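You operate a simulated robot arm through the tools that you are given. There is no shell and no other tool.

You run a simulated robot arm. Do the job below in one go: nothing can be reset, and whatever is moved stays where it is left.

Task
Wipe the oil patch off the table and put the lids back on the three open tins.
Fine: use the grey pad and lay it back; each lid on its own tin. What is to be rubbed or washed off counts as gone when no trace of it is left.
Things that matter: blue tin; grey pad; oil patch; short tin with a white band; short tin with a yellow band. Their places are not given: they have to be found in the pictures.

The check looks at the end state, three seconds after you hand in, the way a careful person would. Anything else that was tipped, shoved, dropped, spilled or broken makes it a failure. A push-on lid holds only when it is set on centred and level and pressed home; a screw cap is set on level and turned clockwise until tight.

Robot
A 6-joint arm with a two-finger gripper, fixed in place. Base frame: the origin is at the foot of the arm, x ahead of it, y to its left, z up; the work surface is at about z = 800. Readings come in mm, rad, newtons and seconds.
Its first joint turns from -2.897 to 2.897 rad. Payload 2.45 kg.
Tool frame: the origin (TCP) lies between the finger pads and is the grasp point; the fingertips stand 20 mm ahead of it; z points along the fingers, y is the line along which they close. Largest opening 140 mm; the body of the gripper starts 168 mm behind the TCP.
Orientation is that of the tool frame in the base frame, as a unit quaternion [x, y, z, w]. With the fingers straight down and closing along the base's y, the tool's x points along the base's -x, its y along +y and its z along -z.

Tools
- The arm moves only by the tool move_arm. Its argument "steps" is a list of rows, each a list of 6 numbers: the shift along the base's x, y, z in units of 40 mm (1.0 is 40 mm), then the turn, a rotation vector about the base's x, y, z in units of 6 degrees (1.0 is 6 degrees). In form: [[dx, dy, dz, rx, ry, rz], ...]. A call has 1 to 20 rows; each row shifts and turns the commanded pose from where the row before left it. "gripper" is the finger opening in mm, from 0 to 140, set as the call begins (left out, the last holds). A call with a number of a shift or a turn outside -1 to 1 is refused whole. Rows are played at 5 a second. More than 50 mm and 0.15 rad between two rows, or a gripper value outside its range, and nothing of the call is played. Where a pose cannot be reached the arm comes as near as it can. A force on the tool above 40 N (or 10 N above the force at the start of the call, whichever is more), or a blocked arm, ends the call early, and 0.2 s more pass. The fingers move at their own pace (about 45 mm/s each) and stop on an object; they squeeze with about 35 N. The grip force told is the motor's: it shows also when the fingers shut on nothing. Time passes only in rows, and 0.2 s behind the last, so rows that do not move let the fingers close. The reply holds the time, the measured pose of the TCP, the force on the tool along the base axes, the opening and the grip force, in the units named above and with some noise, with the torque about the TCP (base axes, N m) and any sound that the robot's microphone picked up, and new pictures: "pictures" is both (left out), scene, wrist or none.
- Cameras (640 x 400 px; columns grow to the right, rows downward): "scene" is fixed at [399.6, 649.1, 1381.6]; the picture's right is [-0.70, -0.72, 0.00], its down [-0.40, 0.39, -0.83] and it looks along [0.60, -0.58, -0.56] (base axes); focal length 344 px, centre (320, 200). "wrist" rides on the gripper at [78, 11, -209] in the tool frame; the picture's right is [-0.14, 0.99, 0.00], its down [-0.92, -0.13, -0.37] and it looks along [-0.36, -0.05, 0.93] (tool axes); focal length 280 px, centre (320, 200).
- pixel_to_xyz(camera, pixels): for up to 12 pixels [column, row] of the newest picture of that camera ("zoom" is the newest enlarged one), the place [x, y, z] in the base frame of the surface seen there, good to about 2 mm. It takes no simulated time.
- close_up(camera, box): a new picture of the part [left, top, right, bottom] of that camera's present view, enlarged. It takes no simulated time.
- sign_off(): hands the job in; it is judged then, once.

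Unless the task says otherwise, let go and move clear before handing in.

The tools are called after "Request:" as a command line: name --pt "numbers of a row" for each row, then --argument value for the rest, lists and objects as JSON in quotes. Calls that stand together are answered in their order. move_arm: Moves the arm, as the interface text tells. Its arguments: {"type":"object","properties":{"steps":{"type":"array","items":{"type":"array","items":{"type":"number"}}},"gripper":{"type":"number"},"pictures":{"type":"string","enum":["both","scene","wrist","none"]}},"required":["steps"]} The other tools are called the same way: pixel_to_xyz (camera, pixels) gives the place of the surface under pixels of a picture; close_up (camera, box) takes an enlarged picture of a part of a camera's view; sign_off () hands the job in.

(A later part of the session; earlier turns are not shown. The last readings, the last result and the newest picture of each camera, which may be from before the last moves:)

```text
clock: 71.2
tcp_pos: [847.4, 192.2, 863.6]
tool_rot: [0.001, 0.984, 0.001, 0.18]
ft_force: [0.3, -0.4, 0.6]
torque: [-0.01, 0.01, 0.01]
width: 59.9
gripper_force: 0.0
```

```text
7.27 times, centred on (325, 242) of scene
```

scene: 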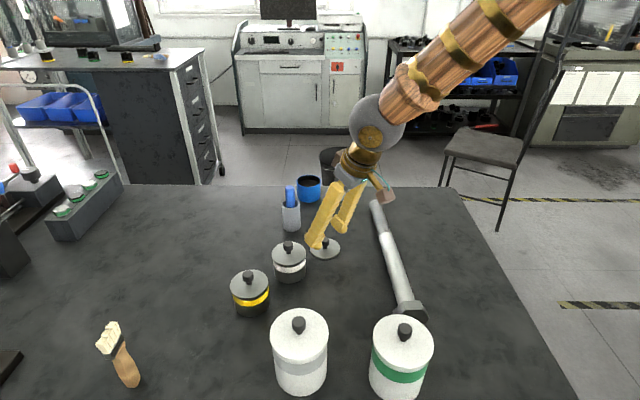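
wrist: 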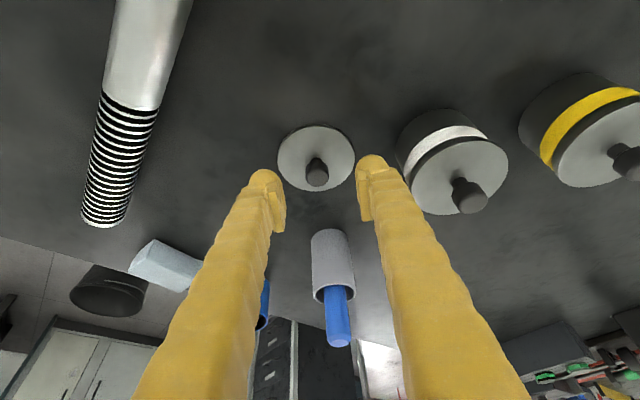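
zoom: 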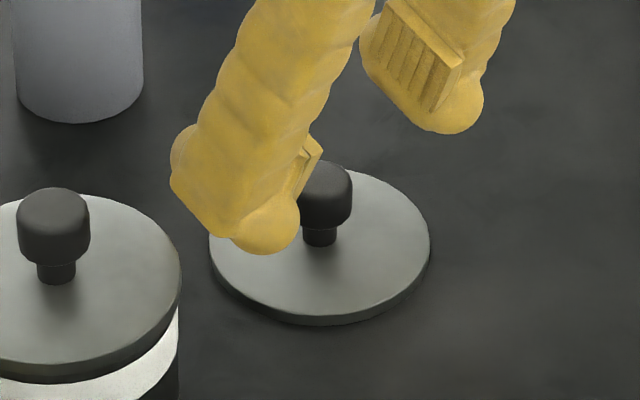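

The knob (312,205 in zoom) lies between the fingers. I'll go straight down about 30 mm to z ≈ 834 and grip.

Request:
move_arm --pt "0 -0.01 -0.4 0 0 0" --pt "0 0 -0.25 0 0 0" --pt "0 0 -0.1 0 0 0" --pt "0 0 0 0 0 0" --pictures "both"

Request:
close_up --camera "scene" --box '[290, 215, 360, 270]'

```text
clock: 72.2
tcp_pos: [848.0, 192.3, 832.7]
tool_rot: [0.0, 0.984, 0.001, 0.18]
ft_force: [-0.4, 0.3, 0.8]
torque: [-0.01, -0.02, 0.0]
width: 60.3
gripper_force: 0.0
```

scene: 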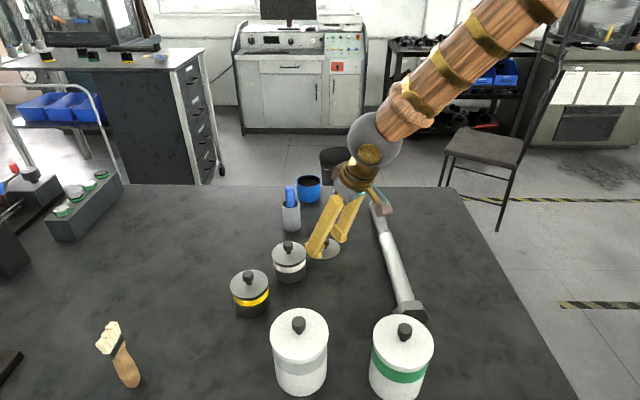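
wrist: 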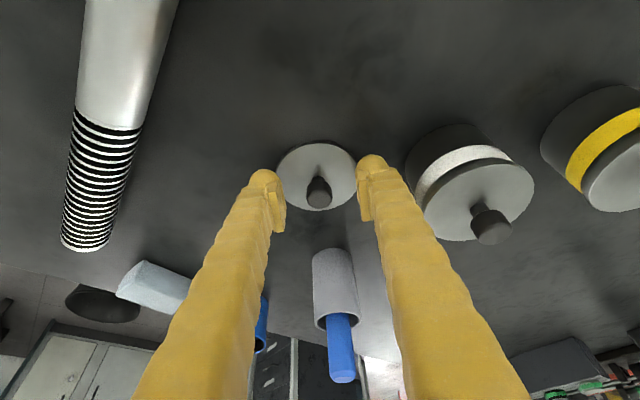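

```text
7.27 times, centred on (325, 242) of scene
```

zoom: 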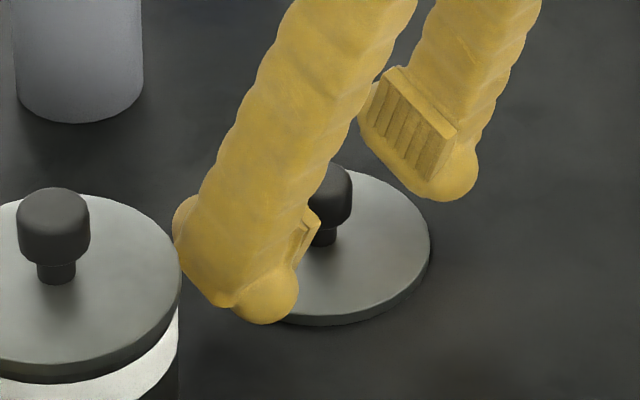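

The fingers are at the knob without touching anything. I'll close and lift slowly.

Request:
move_arm --pt "0 0 0 0 0 0" --pt "0 0 0 0 0 0" --pt "0 0 0 0 0 0" --pt "0 0 0 0 0 0" --pt "0 0 0 0 0 0" --gripper 5 --pictures "none"

Request:
move_arm --pt "0 0 0.1 0 0 0" --pt "0 0 0.2 0 0 0" --pt "0 0 0.4 0 0 0" --pt "0 0 0 0 0 0" --pictures "both"

Request:
close_up --camera "scene" --box '[290, 205, 360, 260]'

Request:
close_up --camera "wrist" --box '[260, 130, 380, 250]'

```text
clock: 73.4
tcp_pos: [848.6, 192.2, 833.8]
tool_rot: [-0.001, 0.984, 0.001, 0.18]
ft_force: [0.3, 0.7, 0.3]
torque: [0.0, 0.0, -0.02]
width: 17.6
gripper_force: 35.2
```

```text
clock: 74.4
tcp_pos: [848.5, 192.0, 862.4]
tool_rot: [0.0, 0.984, 0.001, 0.179]
ft_force: [0.2, -0.1, 0.5]
torque: [-0.03, 0.02, 0.04]
width: 17.3
gripper_force: 34.9
```

scene: 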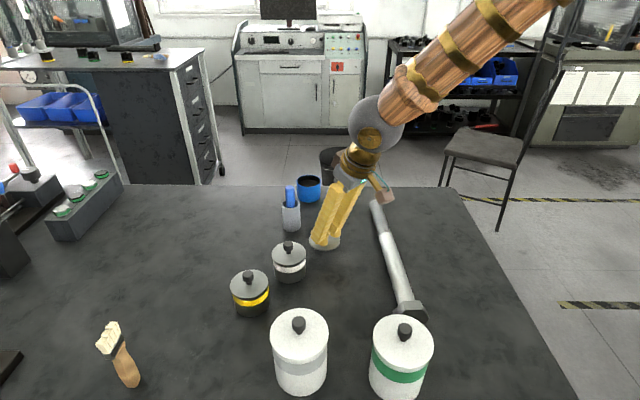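
wrist: 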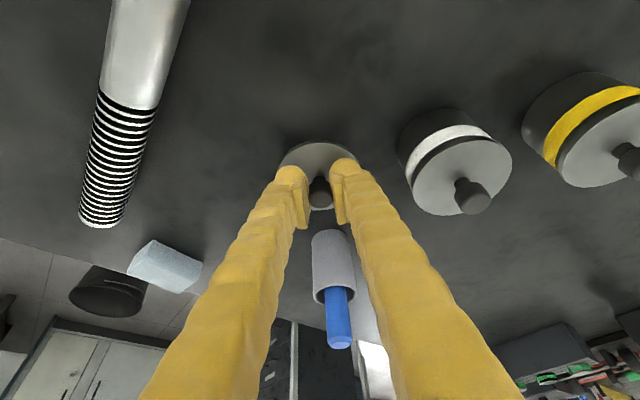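

```text
7.27 times, centred on (325, 232) of scene
```

zoom: 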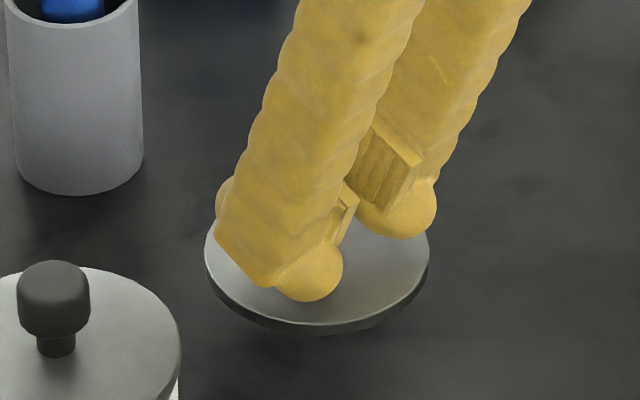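

```text
3.33 times, centred on (320, 190) of wrist
```

zoom: 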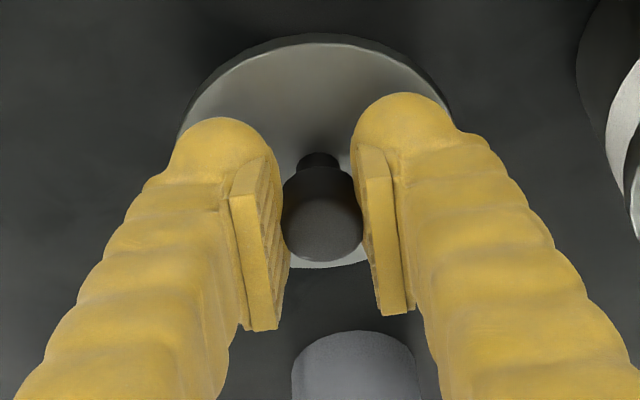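

Lid B is up. I'll check that it's level before carrying it.

Request:
pixel_to_xyz --camera "scene" --pixels '[[312, 237], [318, 243], [326, 244.5], [332, 242], [336, 238], [337.5, 234], [330, 240], [322, 243]]'

Request:
pixel_to_xyz --camera "wrist" --pixels '[[320, 148], [310, 152], [335, 150], [320, 160], [300, 155], [345, 155], [320, 209], [314, 209]]'

```text
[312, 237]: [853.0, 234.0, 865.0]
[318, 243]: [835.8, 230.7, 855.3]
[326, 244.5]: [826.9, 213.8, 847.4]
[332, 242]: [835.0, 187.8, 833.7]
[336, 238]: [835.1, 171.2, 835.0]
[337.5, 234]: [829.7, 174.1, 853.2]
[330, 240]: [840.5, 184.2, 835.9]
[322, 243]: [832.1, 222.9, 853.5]
```

```text
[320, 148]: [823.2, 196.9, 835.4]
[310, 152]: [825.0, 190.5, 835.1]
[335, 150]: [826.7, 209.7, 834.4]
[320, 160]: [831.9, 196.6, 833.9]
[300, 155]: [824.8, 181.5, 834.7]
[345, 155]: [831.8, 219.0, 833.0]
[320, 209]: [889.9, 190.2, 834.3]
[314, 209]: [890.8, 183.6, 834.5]
```

Lid B is level to about half a millimetre. I'll raise it and carry it round the pen cup to above the blue tin.

Request:
move_arm --pt "0 0 0.7 0 0 0" --pt "0 0 0.8 0 0 0" --pt "0 -0.85 0 0 0 0" --pt "0 -0.85 0 0 0 0" --pt "0 -0.85 0 0 0 0" --pt "0.95 -0.17 0 0 0 0" --pt "0.95 -0.17 0 0 0 0" --pt "0.95 -0.17 0 0 0 0" --pt "0.95 -0.17 0 0 0 0" --pt "0.95 -0.17 0 0 0 0" --pt "0.38 -0.0125 0 0 0 0" --pt "0 0 0 0 0 0" --pt "0 0 0 0 0 0" --pictures "both"

Request:
close_up --camera "scene" --box '[285, 155, 335, 210]'

Request:
close_up --camera "wrist" --box '[260, 110, 380, 230]'

```text
clock: 77.2
tcp_pos: [1053.8, 54.8, 921.4]
tool_rot: [0.0, 0.984, 0.0, 0.179]
ft_force: [-0.3, 0.5, -0.3]
torque: [-0.01, 0.05, -0.02]
width: 17.5
gripper_force: 34.9
```

scene: 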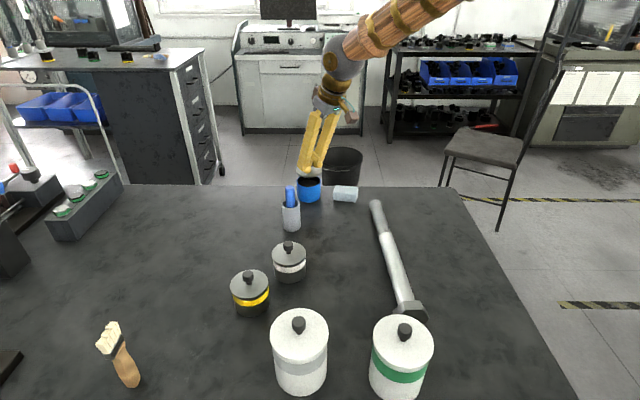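
wrist: 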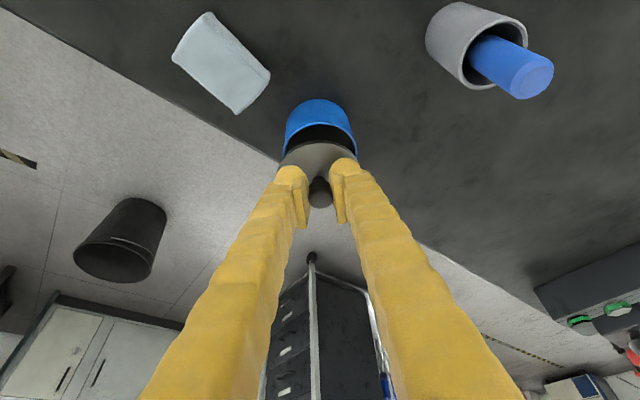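

```text
7.27 times, centred on (310, 182) of scene
```

zoom: 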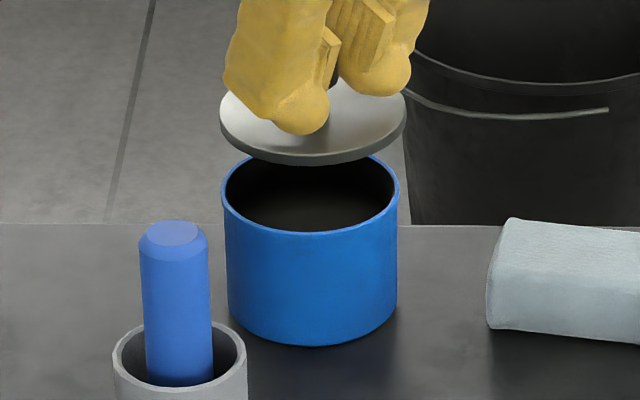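

```text
3.33 times, centred on (320, 170) of wrist
```

zoom: 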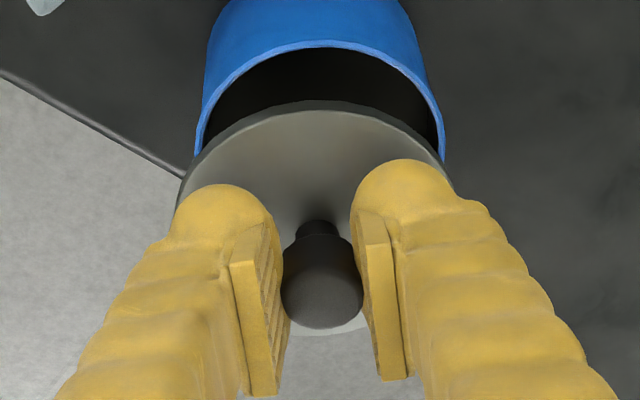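

The lid hovers about 30 mm above the blue tin's rim. I'll zoom and fit both centres from edge points.

Request:
close_up --camera "scene" --box '[294, 166, 326, 206]'

```text
10.00 times, centred on (310, 186) of scene
```

zoom: 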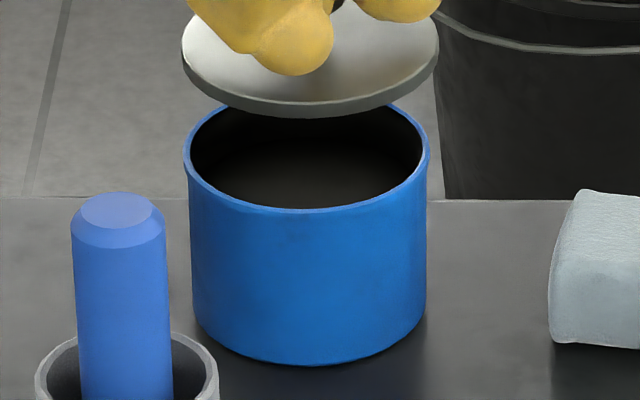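

The lid appears about 1.6 mm right of the rim centre and perhaps slightly too far. I'll fit both by point readings.

Request:
pixel_to_xyz --camera "zoom" --pixels '[[184, 55], [193, 70], [212, 85], [240, 97], [270, 103], [305, 105], [340, 102], [370, 95], [400, 83], [422, 67], [433, 50]]'

Request:
pixel_to_xyz --camera "zoom" --pixels '[[200, 240], [220, 260], [245, 272], [275, 279], [305, 281], [335, 279], [365, 271], [390, 260], [412, 240], [240, 310], [305, 325], [370, 310]]'

Request:
pixel_to_xyz --camera "zoom" --pixels '[[187, 165], [200, 185], [225, 200], [255, 208], [285, 211], [315, 211], [345, 207], [375, 199], [400, 187], [420, 170], [195, 280], [420, 280]]'

```text
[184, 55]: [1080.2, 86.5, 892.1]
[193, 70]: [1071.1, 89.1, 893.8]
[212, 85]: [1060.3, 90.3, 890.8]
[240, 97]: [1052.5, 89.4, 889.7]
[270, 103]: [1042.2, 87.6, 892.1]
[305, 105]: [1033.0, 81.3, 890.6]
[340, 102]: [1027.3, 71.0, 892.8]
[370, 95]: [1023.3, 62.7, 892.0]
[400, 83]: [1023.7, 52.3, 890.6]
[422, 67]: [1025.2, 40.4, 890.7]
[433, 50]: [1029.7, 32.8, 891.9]
```

```text
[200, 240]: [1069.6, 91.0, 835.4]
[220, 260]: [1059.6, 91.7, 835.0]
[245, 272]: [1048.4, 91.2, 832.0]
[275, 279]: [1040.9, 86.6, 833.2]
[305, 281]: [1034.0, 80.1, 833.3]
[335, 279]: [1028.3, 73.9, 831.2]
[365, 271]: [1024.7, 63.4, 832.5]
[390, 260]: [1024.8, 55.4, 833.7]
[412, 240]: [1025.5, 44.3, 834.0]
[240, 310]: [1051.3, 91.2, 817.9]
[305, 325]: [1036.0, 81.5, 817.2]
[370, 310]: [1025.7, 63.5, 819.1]
```

```text
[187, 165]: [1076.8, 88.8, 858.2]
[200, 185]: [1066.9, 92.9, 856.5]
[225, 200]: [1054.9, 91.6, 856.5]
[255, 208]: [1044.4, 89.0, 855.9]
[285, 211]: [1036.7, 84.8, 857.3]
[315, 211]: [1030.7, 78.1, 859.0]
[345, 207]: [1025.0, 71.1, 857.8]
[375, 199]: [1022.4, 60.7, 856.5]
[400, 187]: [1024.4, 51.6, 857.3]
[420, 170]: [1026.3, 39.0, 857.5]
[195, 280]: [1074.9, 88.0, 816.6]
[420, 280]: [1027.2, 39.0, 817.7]
```

The fits put the tin centre near (1060.2,55.4) and the lid near (1060.0,53.9). I'll shift +1.8 mm in y and lower to about 5 mm above the rim.

Request:
move_arm --pt "0 0.045 0 0 0 0" --pt "0 0 -0.3 0 0 0" --pt "0 0 -0.325 0 0 0" --pt "0 0 0 0 0 0" --pictures "both"

Request:
close_up --camera "scene" --box '[296, 172, 324, 200]'

Request:
close_up --camera "wrist" --box '[260, 110, 380, 230]'

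```text
clock: 78.2
tcp_pos: [1054.2, 55.8, 896.4]
tool_rot: [0.0, 0.984, 0.0, 0.18]
ft_force: [0.2, 0.8, 0.2]
torque: [0.02, 0.0, -0.01]
width: 17.1
gripper_force: 35.4
```

scene: 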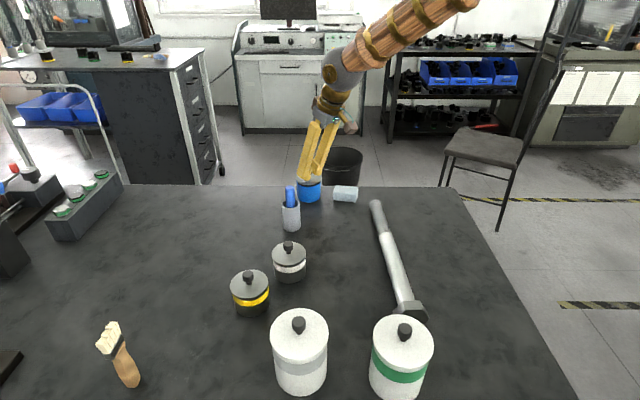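
wrist: 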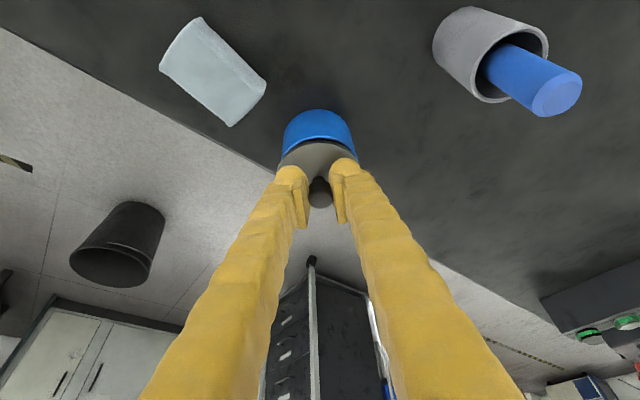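

```text
14.29 times, centred on (310, 186) of scene
```

zoom: 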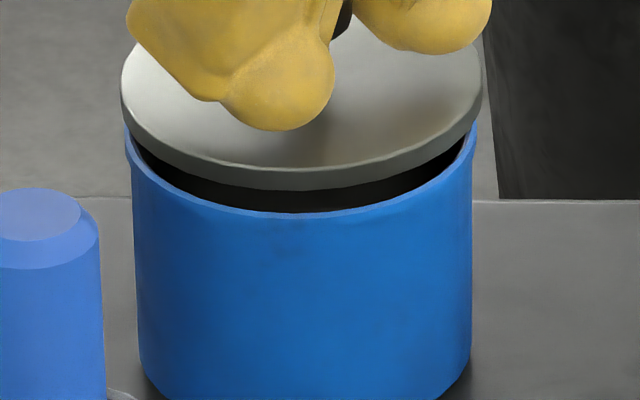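

```text
3.33 times, centred on (320, 170) of wrist
```

zoom: 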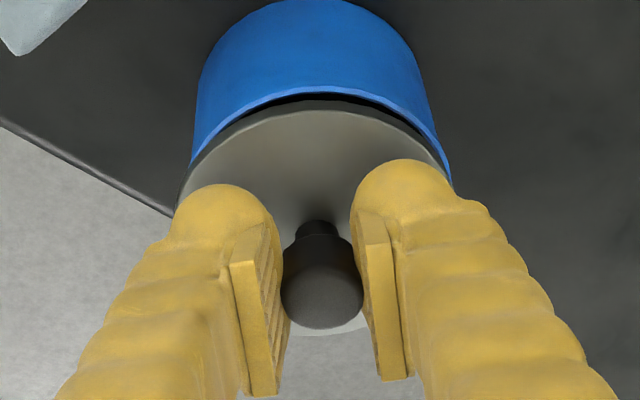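

Left–right is aligned (centres 301.5 vs 301). I'll check the depth direction with another set of readings.

Request:
pixel_to_xyz --camera "zoom" --pixels '[[124, 95], [135, 120], [160, 145], [195, 165], [235, 176], [280, 181], [325, 179], [370, 170], [410, 155], [445, 132], [470, 105], [479, 80]]'

Request:
pixel_to_xyz --camera "zoom" --pixels '[[132, 165], [155, 190], [185, 205], [220, 216], [260, 222], [300, 224], [340, 221], [380, 212], [415, 199], [445, 180], [466, 158], [473, 140]]'

Request:
pixel_to_xyz --camera "zoom" --pixels '[[150, 100], [180, 130], [220, 150], [280, 160], [340, 150], [400, 120], [440, 80], [460, 60], [370, 90], [310, 140]]'

```text
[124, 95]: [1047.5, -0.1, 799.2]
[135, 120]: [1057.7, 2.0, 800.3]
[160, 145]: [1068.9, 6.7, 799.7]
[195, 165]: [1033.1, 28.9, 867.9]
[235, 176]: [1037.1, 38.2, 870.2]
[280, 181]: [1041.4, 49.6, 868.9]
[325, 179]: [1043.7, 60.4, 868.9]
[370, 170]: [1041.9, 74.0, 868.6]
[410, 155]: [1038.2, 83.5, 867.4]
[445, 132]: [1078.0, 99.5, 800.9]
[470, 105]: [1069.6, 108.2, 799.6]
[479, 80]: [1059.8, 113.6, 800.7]
```

```text
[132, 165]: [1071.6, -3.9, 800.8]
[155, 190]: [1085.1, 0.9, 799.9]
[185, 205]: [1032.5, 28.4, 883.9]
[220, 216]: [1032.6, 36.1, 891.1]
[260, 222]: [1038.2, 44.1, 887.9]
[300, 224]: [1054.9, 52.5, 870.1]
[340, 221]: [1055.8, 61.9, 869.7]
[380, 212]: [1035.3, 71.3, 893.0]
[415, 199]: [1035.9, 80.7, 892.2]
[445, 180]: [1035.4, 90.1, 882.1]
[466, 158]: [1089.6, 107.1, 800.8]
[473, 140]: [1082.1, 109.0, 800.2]
```

```text
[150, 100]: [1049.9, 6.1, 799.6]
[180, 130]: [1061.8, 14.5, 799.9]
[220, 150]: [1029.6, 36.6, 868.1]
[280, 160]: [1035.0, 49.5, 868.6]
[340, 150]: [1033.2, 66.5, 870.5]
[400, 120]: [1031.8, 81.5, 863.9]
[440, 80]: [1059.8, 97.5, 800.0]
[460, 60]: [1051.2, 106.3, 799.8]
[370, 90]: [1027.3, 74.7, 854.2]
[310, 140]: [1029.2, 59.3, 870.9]
```

Those readings came from the wrist zoom (lid top at z 868.8, so underside 862.8). I'll repeat on a fresh scene zoom.

Request:
close_up --camera "scene" --box '[296, 172, 324, 200]'

Request:
pixel_to_xyz --camera "zoom" --pixels '[[124, 95], [135, 120], [160, 145], [195, 165], [235, 176], [280, 181], [325, 179], [370, 170], [410, 155], [445, 132], [470, 105], [479, 80]]'

Request:
pixel_to_xyz --camera "zoom" --pixels '[[132, 165], [155, 195], [185, 210], [220, 221], [260, 227], [300, 229], [340, 226], [380, 217], [415, 204], [445, 185], [466, 163], [473, 145]]'

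Request:
close_up --camera "scene" --box '[300, 180, 320, 196]'

```text
14.29 times, centred on (310, 186) of scene
```

zoom: 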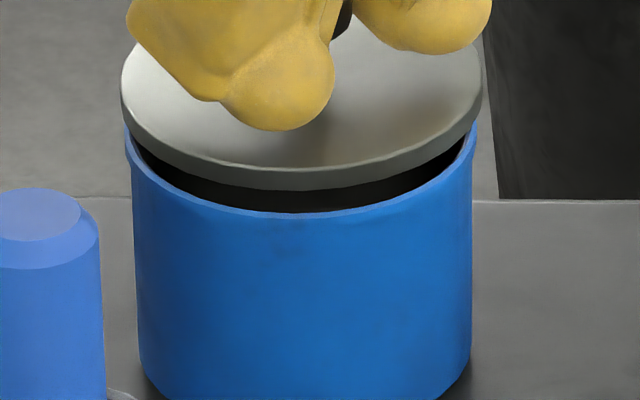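

```text
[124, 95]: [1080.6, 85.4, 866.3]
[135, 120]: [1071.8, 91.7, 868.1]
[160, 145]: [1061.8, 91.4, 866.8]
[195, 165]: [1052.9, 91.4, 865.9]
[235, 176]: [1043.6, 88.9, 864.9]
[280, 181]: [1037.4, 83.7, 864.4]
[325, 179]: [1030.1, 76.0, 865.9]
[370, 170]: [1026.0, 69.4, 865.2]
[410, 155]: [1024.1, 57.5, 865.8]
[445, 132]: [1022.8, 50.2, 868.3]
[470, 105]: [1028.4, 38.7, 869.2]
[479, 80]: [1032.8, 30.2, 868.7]
```

```text
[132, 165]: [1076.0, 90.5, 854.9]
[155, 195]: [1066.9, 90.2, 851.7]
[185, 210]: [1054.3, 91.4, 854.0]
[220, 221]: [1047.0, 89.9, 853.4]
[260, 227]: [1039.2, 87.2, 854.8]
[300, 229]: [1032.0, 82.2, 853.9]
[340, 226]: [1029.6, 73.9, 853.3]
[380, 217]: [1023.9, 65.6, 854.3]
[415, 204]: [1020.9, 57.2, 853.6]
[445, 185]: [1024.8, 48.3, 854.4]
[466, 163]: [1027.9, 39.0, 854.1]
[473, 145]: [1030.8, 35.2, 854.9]
```

```text
16.00 times, centred on (310, 188) of scene
```

zoom: 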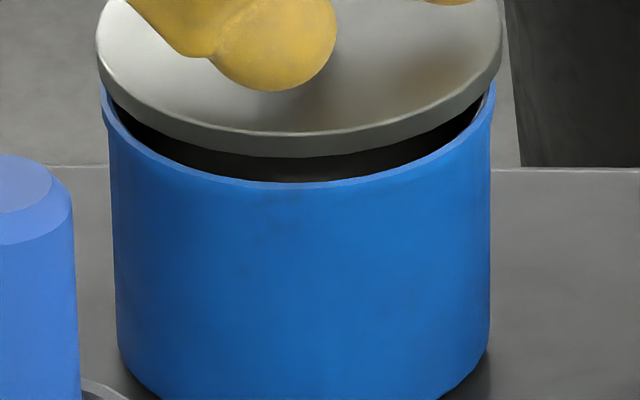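

The lid is centred left-to-right but about 2 mm too far from the camera. I'll shift (-1.4,+1.35) mm and look again.

Request:
move_arm --pt "-0.036 0.034 0 0 0 0" --pt "0 0 0 0 0 0" --pictures "both"

Request:
close_up --camera "wrist" --box '[270, 110, 370, 200]'

Request:
close_up --camera "scene" --box '[300, 180, 320, 196]'

```text
clock: 78.8
tcp_pos: [1052.8, 58.1, 897.4]
tool_rot: [0.0, 0.984, 0.001, 0.179]
ft_force: [-0.5, 0.3, -0.1]
torque: [-0.03, -0.01, -0.02]
width: 17.2
gripper_force: 34.7
```

scene: 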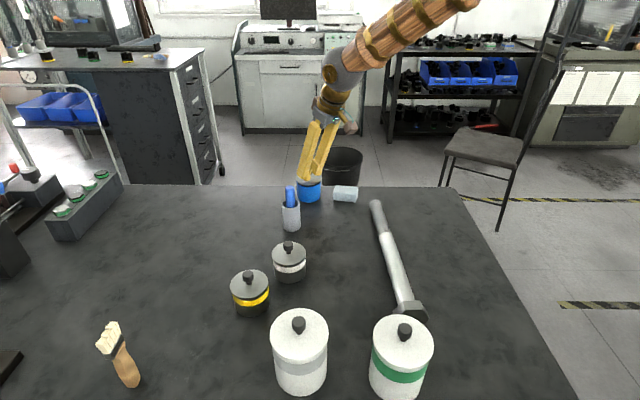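
wrist: 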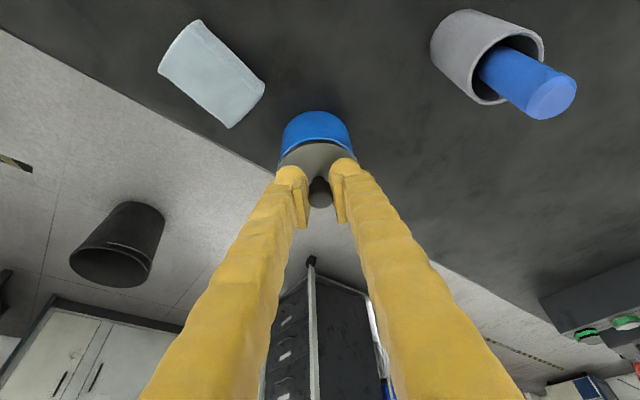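

```text
4.44 times, centred on (320, 155) of wrist
```

zoom: 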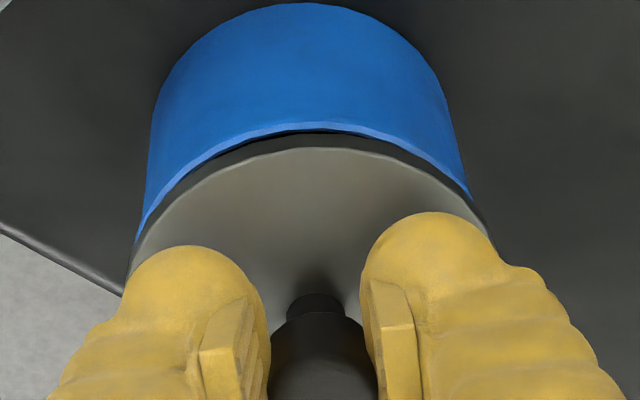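

```text
16.00 times, centred on (310, 188) of scene
```

zoom: 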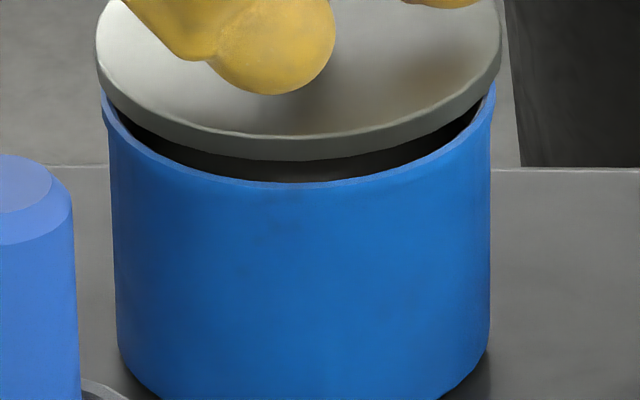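

Both cameras now agree the lid is centred within about half a millimetre. I'll lower onto the rim in small steps.

Request:
move_arm --pt "0 0 -0.06 0 0 0" --pt "0 0 -0.05 0 0 0" --pt "0 0 -0.02 0 0 0" --pt "0 0 0 0 0 0" --pictures "both"

Request:
close_up --camera "scene" --box '[296, 172, 324, 200]'

Request:
close_up --camera "wrist" --box '[270, 110, 370, 200]'

```text
clock: 79.8
tcp_pos: [1052.5, 59.0, 891.4]
tool_rot: [0.0, 0.984, 0.002, 0.18]
ft_force: [0.3, -0.9, -0.4]
torque: [-0.04, 0.0, -0.01]
width: 17.4
gripper_force: 35.1
```

scene: 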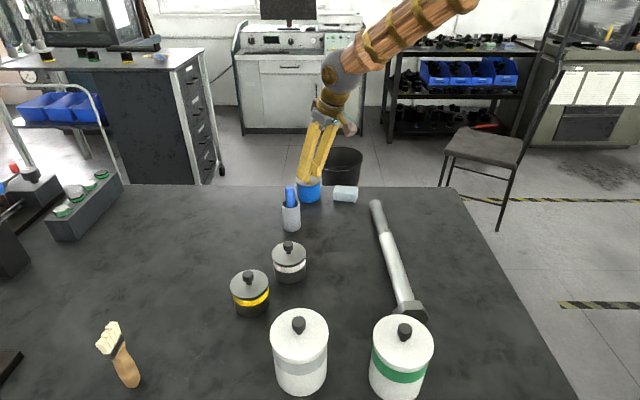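
wrist: 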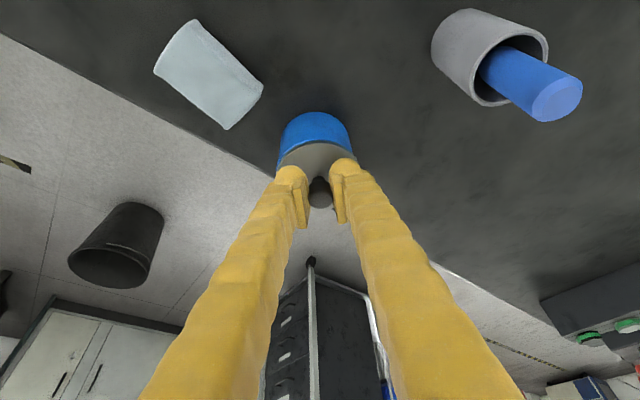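

```text
14.29 times, centred on (310, 186) of scene
```

zoom: 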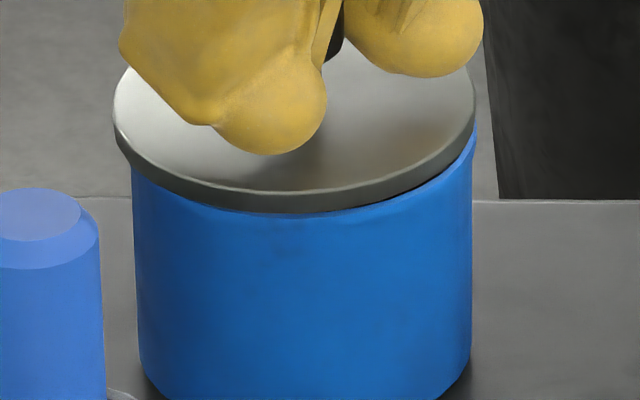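

```text
4.44 times, centred on (320, 155) of wrist
```

zoom: 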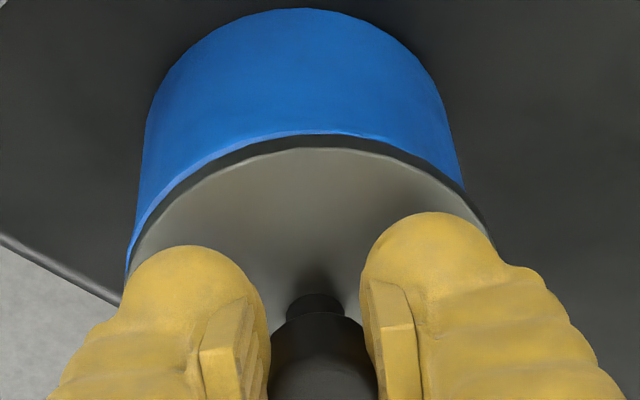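

The lid has drifted about 1.4 mm to image left (centre 294 vs rim 301) as the arm settled late. I'll lift 4 mm, let it settle, and re-measure before correcting.

Request:
move_arm --pt "0 0 0.1 0 0 0" --pt "0 0 0 0 0 0" --pt "0 0 0 0 0 0" --pt "0 0 0 0 0 0" --pt "0 0 0 0 0 0" --pictures "both"

Request:
close_up --camera "wrist" --box '[270, 110, 370, 200]'

Request:
close_up --camera "scene" --box '[296, 172, 324, 200]'

Request:
pixel_to_xyz --camera "zoom" --pixels '[[120, 105], [130, 125], [155, 150], [190, 170], [230, 182], [275, 187], [320, 185], [365, 176], [405, 161], [440, 138], [464, 111], [473, 86]]'

```text
clock: 81.0
tcp_pos: [1052.9, 58.7, 895.8]
tool_rot: [0.0, 0.984, 0.001, 0.179]
ft_force: [-0.1, -0.5, -0.9]
torque: [0.0, -0.02, 0.05]
width: 17.4
gripper_force: 34.8
```

scene: 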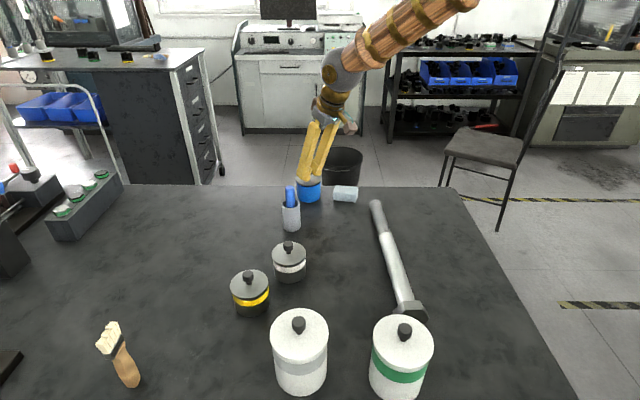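
wrist: 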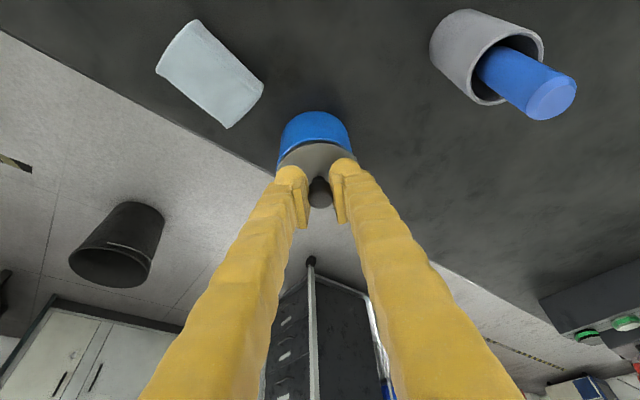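

```text
4.44 times, centred on (320, 155) of wrist
```

zoom: 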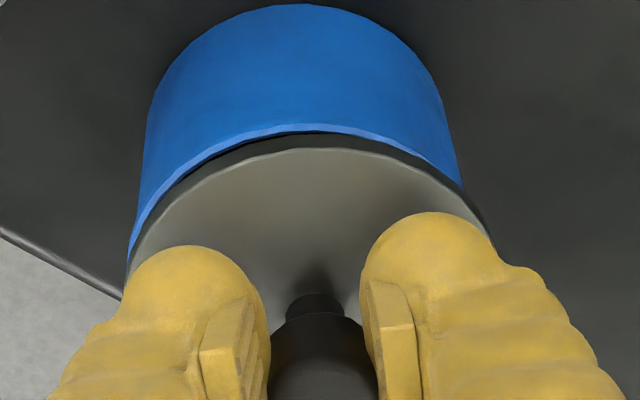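

```text
14.29 times, centred on (310, 186) of scene
```

zoom: 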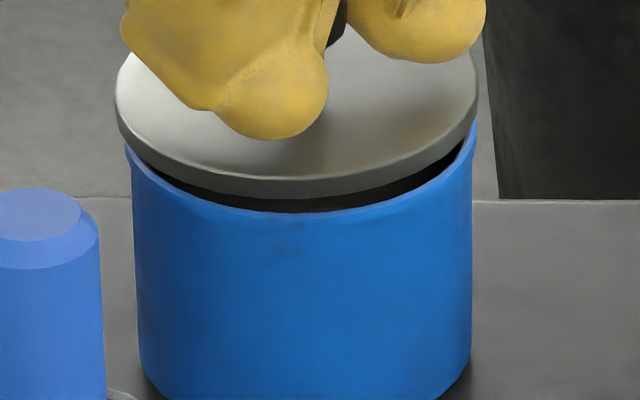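

```text
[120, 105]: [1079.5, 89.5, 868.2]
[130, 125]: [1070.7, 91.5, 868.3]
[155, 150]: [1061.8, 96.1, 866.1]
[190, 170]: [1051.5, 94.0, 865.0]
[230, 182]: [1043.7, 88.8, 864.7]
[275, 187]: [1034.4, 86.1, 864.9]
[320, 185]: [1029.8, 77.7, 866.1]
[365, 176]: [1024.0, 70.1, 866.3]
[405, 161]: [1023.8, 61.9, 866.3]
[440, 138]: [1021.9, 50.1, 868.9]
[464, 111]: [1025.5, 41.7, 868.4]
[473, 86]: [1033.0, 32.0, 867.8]
```

The fit gives the lid at (1059.8,57.2) against the tin's (1059.8,56.0). I'll move -1.1 mm in y, wait for the arm to settle, and check.

Request:
move_arm --pt "0 -0.0275 0 0 0 0" --pt "0 0 0 0 0 0" --pt "0 0 0 0 0 0" --pt "0 0 0 0 0 0" --pt "0 0 0 0 0 0" --pictures "both"

Request:
close_up --camera "wrist" --box '[270, 110, 370, 200]'

Request:
close_up --camera "scene" --box '[296, 172, 324, 200]'

Request:
pixel_to_xyz --camera "zoom" --pixels '[[122, 105], [132, 125], [157, 150], [192, 170], [232, 182], [277, 187], [322, 185], [367, 176], [407, 161], [442, 138], [466, 111], [475, 86]]'

```text
clock: 82.2
tcp_pos: [1052.6, 56.8, 895.1]
tool_rot: [0.0, 0.984, 0.001, 0.179]
ft_force: [0.1, 0.7, -1.6]
torque: [-0.02, 0.01, 0.02]
width: 17.0
gripper_force: 34.7
```

scene: 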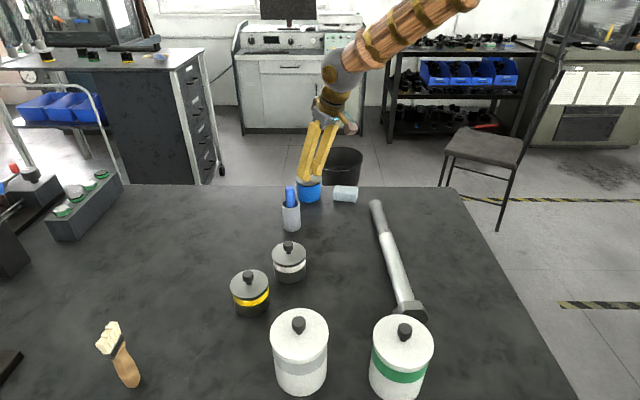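
wrist: 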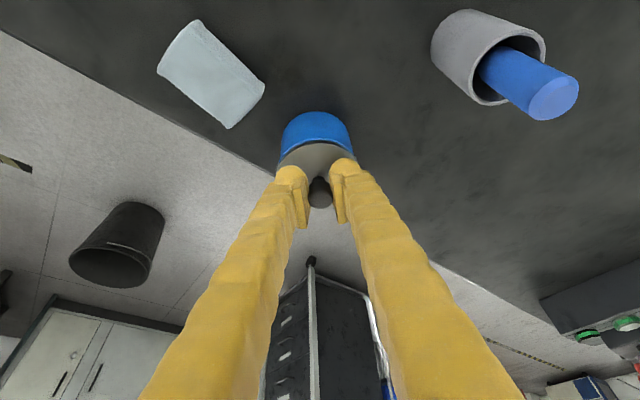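

```text
4.44 times, centred on (320, 155) of wrist
```

zoom: 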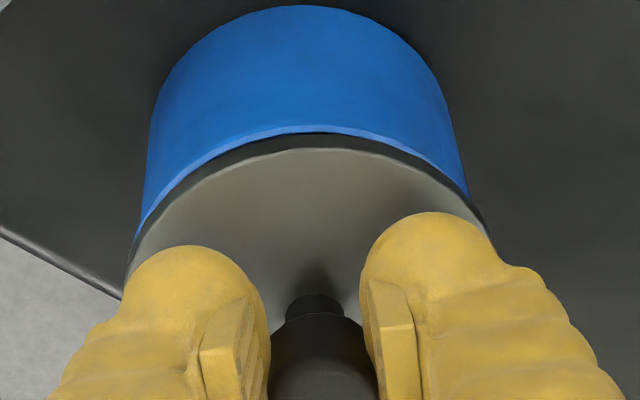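

```text
14.29 times, centred on (310, 186) of scene
```

zoom: 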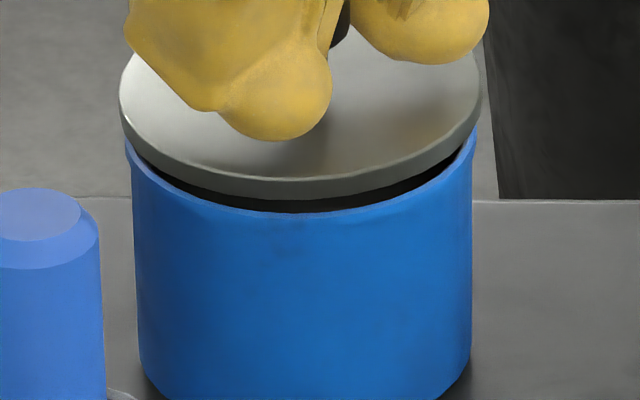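

```text
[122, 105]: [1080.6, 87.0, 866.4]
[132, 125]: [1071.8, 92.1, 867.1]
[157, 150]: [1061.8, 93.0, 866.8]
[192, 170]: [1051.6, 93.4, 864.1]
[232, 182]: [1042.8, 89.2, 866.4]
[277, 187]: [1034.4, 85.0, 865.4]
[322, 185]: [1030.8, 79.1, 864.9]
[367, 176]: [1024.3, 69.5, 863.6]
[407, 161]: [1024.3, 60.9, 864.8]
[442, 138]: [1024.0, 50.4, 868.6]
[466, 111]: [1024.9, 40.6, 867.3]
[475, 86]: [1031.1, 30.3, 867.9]
```

The lid is now centred in both directions (centre 300 vs 300.5 expected; fit (1059.7,56.2) vs (1059.8,56.0)). I'll lower 2.5 mm, wait, and recheck for drift.

Request:
move_arm --pt "0 0 -0.03 0 0 0" --pt "0 0 -0.03 0 0 0" --pt "0 0 0 0 0 0" --pt "0 0 0 0 0 0" --pt "0 0 0 0 0 0" --pictures "scene"

Request:
close_up --camera "scene" --box '[296, 172, 324, 200]'

```text
clock: 83.4
tcp_pos: [1052.9, 58.0, 892.7]
tool_rot: [0.0, 0.984, 0.001, 0.179]
ft_force: [0.2, -0.2, 0.2]
torque: [-0.02, -0.04, 0.02]
width: 16.9
gripper_force: 34.8
```

scene: 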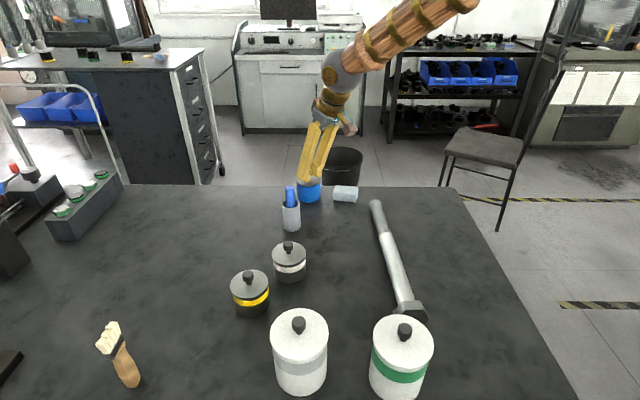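

```text
14.29 times, centred on (310, 186) of scene
```

zoom: 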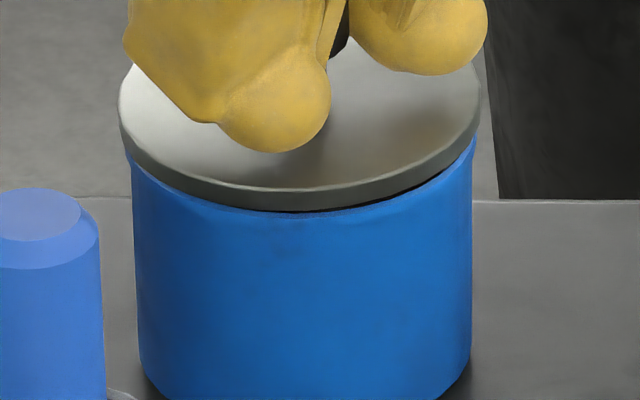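

Still centred (119–480). I'll continue down to contact and press gently.

Request:
move_arm --pt "-0.005 -0.005 -0.025 0 0 0" --pt "0 0 -0.025 0 0 0" --pt "0 0 0 0 0 0" --pt "0 0 0 0 0 0" --pictures "scene"

Request:
close_up --camera "scene" --box '[296, 172, 324, 200]'

```text
clock: 84.4
tcp_pos: [1053.1, 57.5, 890.6]
tool_rot: [0.0, 0.984, 0.001, 0.18]
ft_force: [-0.1, 0.2, 0.0]
torque: [0.02, 0.01, 0.0]
width: 17.1
gripper_force: 35.4
```

scene: 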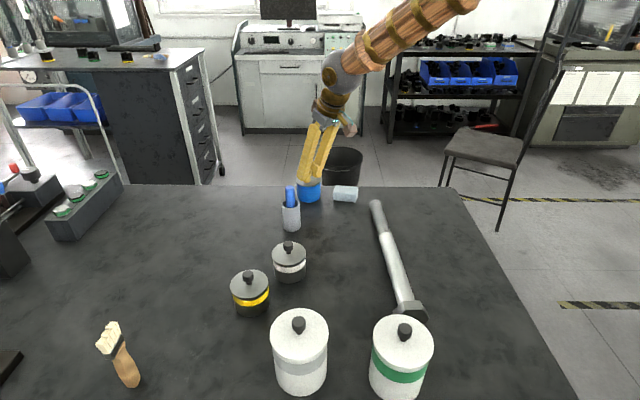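

```text
14.29 times, centred on (310, 186) of scene
```

zoom: 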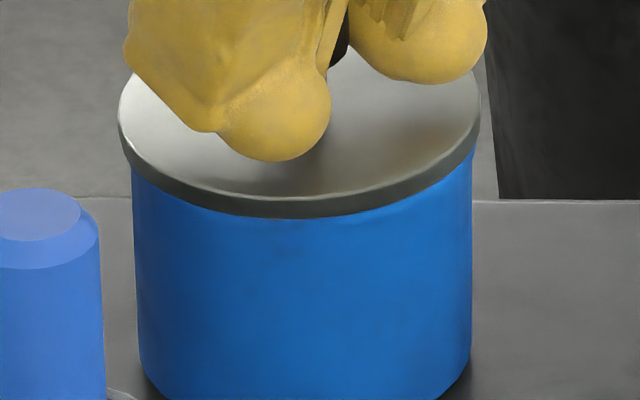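

The lid meets the rim, still no force. I'll press on in small steps toward 40 N.

Request:
move_arm --pt "0 0 -0.02 0 0 0" --pt "0 0 -0.02 0 0 0" --pt "0 0 -0.02 0 0 0" --pt "0 0 0 0 0 0" --pictures "scene"

Request:
close_up --camera "scene" --box '[296, 172, 324, 200]'

```text
clock: 85.4
tcp_pos: [1053.8, 57.2, 889.4]
tool_rot: [0.0, 0.984, 0.002, 0.181]
ft_force: [-1.3, 1.1, 4.5]
torque: [0.13, -0.06, -0.01]
width: 17.0
gripper_force: 35.5
```

scene: 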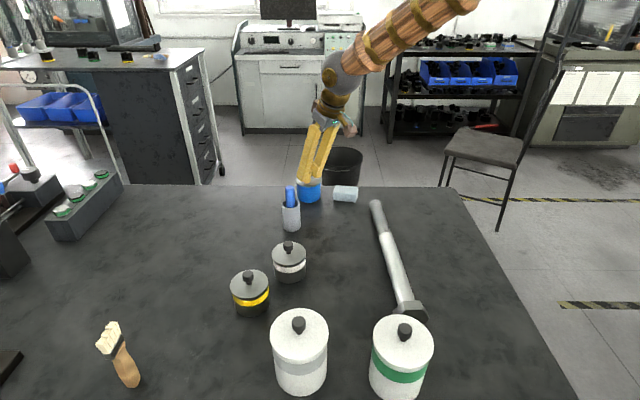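

```text
14.29 times, centred on (310, 186) of scene
```

zoom: 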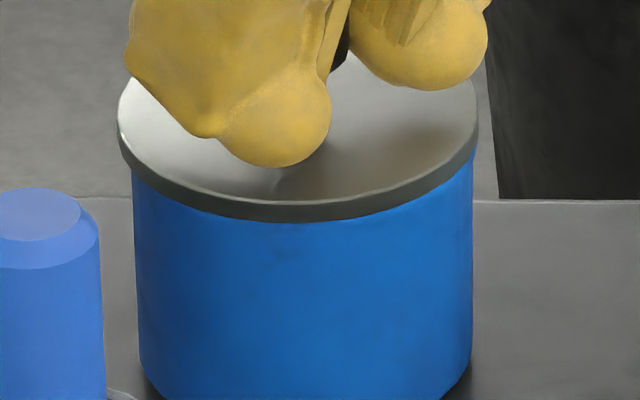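

Contact at 4.5 N. I'll keep pressing.

Request:
move_arm --pt "0 0 -0.02 0 0 0" --pt "0 0 -0.02 0 0 0" --pt "0 0 -0.02 0 0 0" --pt "0 0 0 0 0 0" --pictures "scene"

Request:
close_up --camera "scene" --box '[296, 172, 324, 200]'

```text
clock: 86.4
tcp_pos: [1053.5, 57.2, 887.7]
tool_rot: [0.0, 0.984, 0.002, 0.18]
ft_force: [1.5, 8.5, 30.8]
torque: [0.16, -0.25, -0.01]
width: 17.0
gripper_force: 35.1
```

scene: 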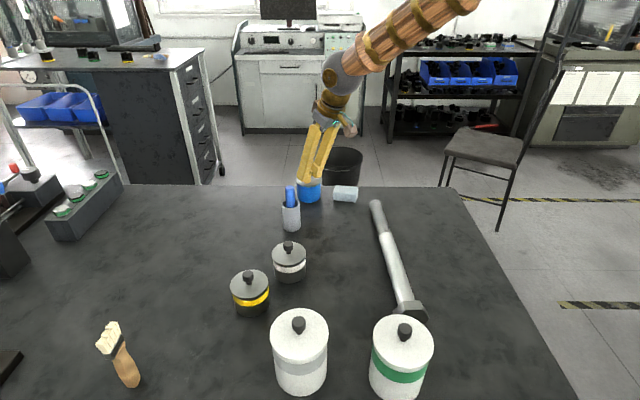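

```text
14.29 times, centred on (310, 186) of scene
```

zoom: 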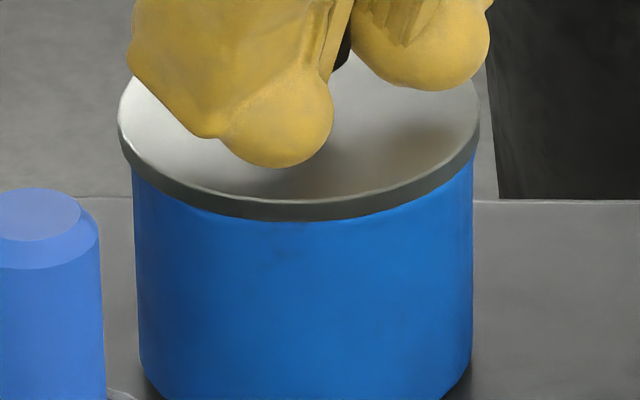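

It's at 31 N and the tin hasn't moved. A little more pressure to about 40 N, then I'll check the lid's level.

Request:
move_arm --pt "0 0 -0.012 0 0 0" --pt "0 0 -0.012 0 0 0" --pt "0 0 0 0 0 0" --pictures "scene"

Request:
close_up --camera "scene" --box '[296, 172, 324, 200]'

Request:
pixel_to_xyz --camera "zoom" --pixels '[[140, 120], [170, 150], [220, 180], [280, 190], [340, 180], [400, 160], [440, 130], [460, 100], [360, 120], [400, 110]]'

```text
clock: 87.2
tcp_pos: [1052.0, 57.4, 886.7]
tool_rot: [0.0, 0.984, 0.001, 0.18]
ft_force: [12.9, 7.9, 34.4]
torque: [0.08, -0.47, -0.03]
width: 17.0
gripper_force: 35.2
```

scene: 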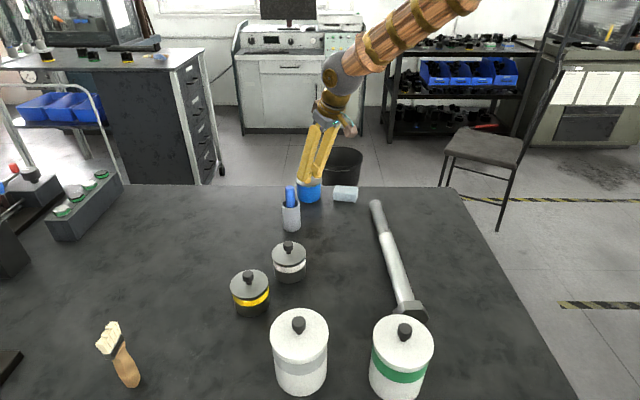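

```text
14.29 times, centred on (310, 186) of scene
```

zoom: 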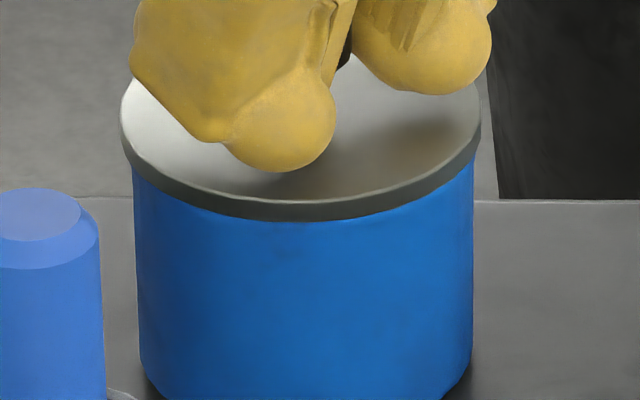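

```text
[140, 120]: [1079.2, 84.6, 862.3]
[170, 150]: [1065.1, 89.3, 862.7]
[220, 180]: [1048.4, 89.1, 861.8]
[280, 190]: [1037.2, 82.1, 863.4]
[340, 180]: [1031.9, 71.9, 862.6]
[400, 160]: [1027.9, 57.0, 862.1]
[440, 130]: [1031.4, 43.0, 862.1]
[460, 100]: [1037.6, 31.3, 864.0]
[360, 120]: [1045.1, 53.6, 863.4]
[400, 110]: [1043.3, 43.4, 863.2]
```

The lid is level at z ≈ 862.6, the same as the other two when seated. I'll ease off, open the fingers and listen for the snap.

Request:
move_arm --pt "0 0 0.02 0 0 0" --pt "0 0 0 0 0 0" --pt "0 0 0 0 0 0" --gripper 50 --pictures "scene"

Request:
close_up --camera "scene" --box '[290, 165, 330, 205]'

```text
clock: 88.0
tcp_pos: [1052.2, 57.5, 885.6]
tool_rot: [0.0, 0.984, 0.001, 0.178]
ft_force: [0.9, -0.3, -1.3]
torque: [0.01, -0.01, -0.02]
width: 50.0
gripper_force: 0.1
```

scene: 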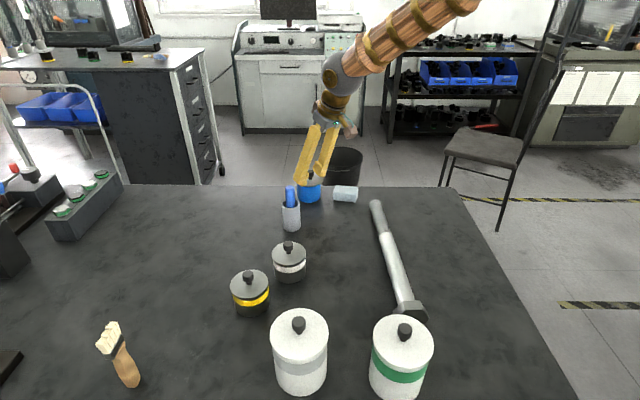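

```text
10.00 times, centred on (310, 185) of scene
```

zoom: 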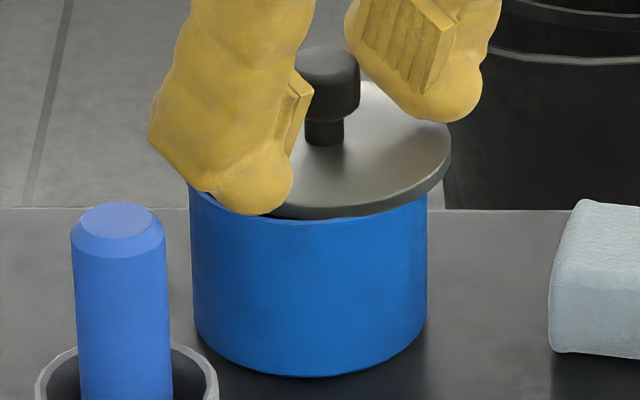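

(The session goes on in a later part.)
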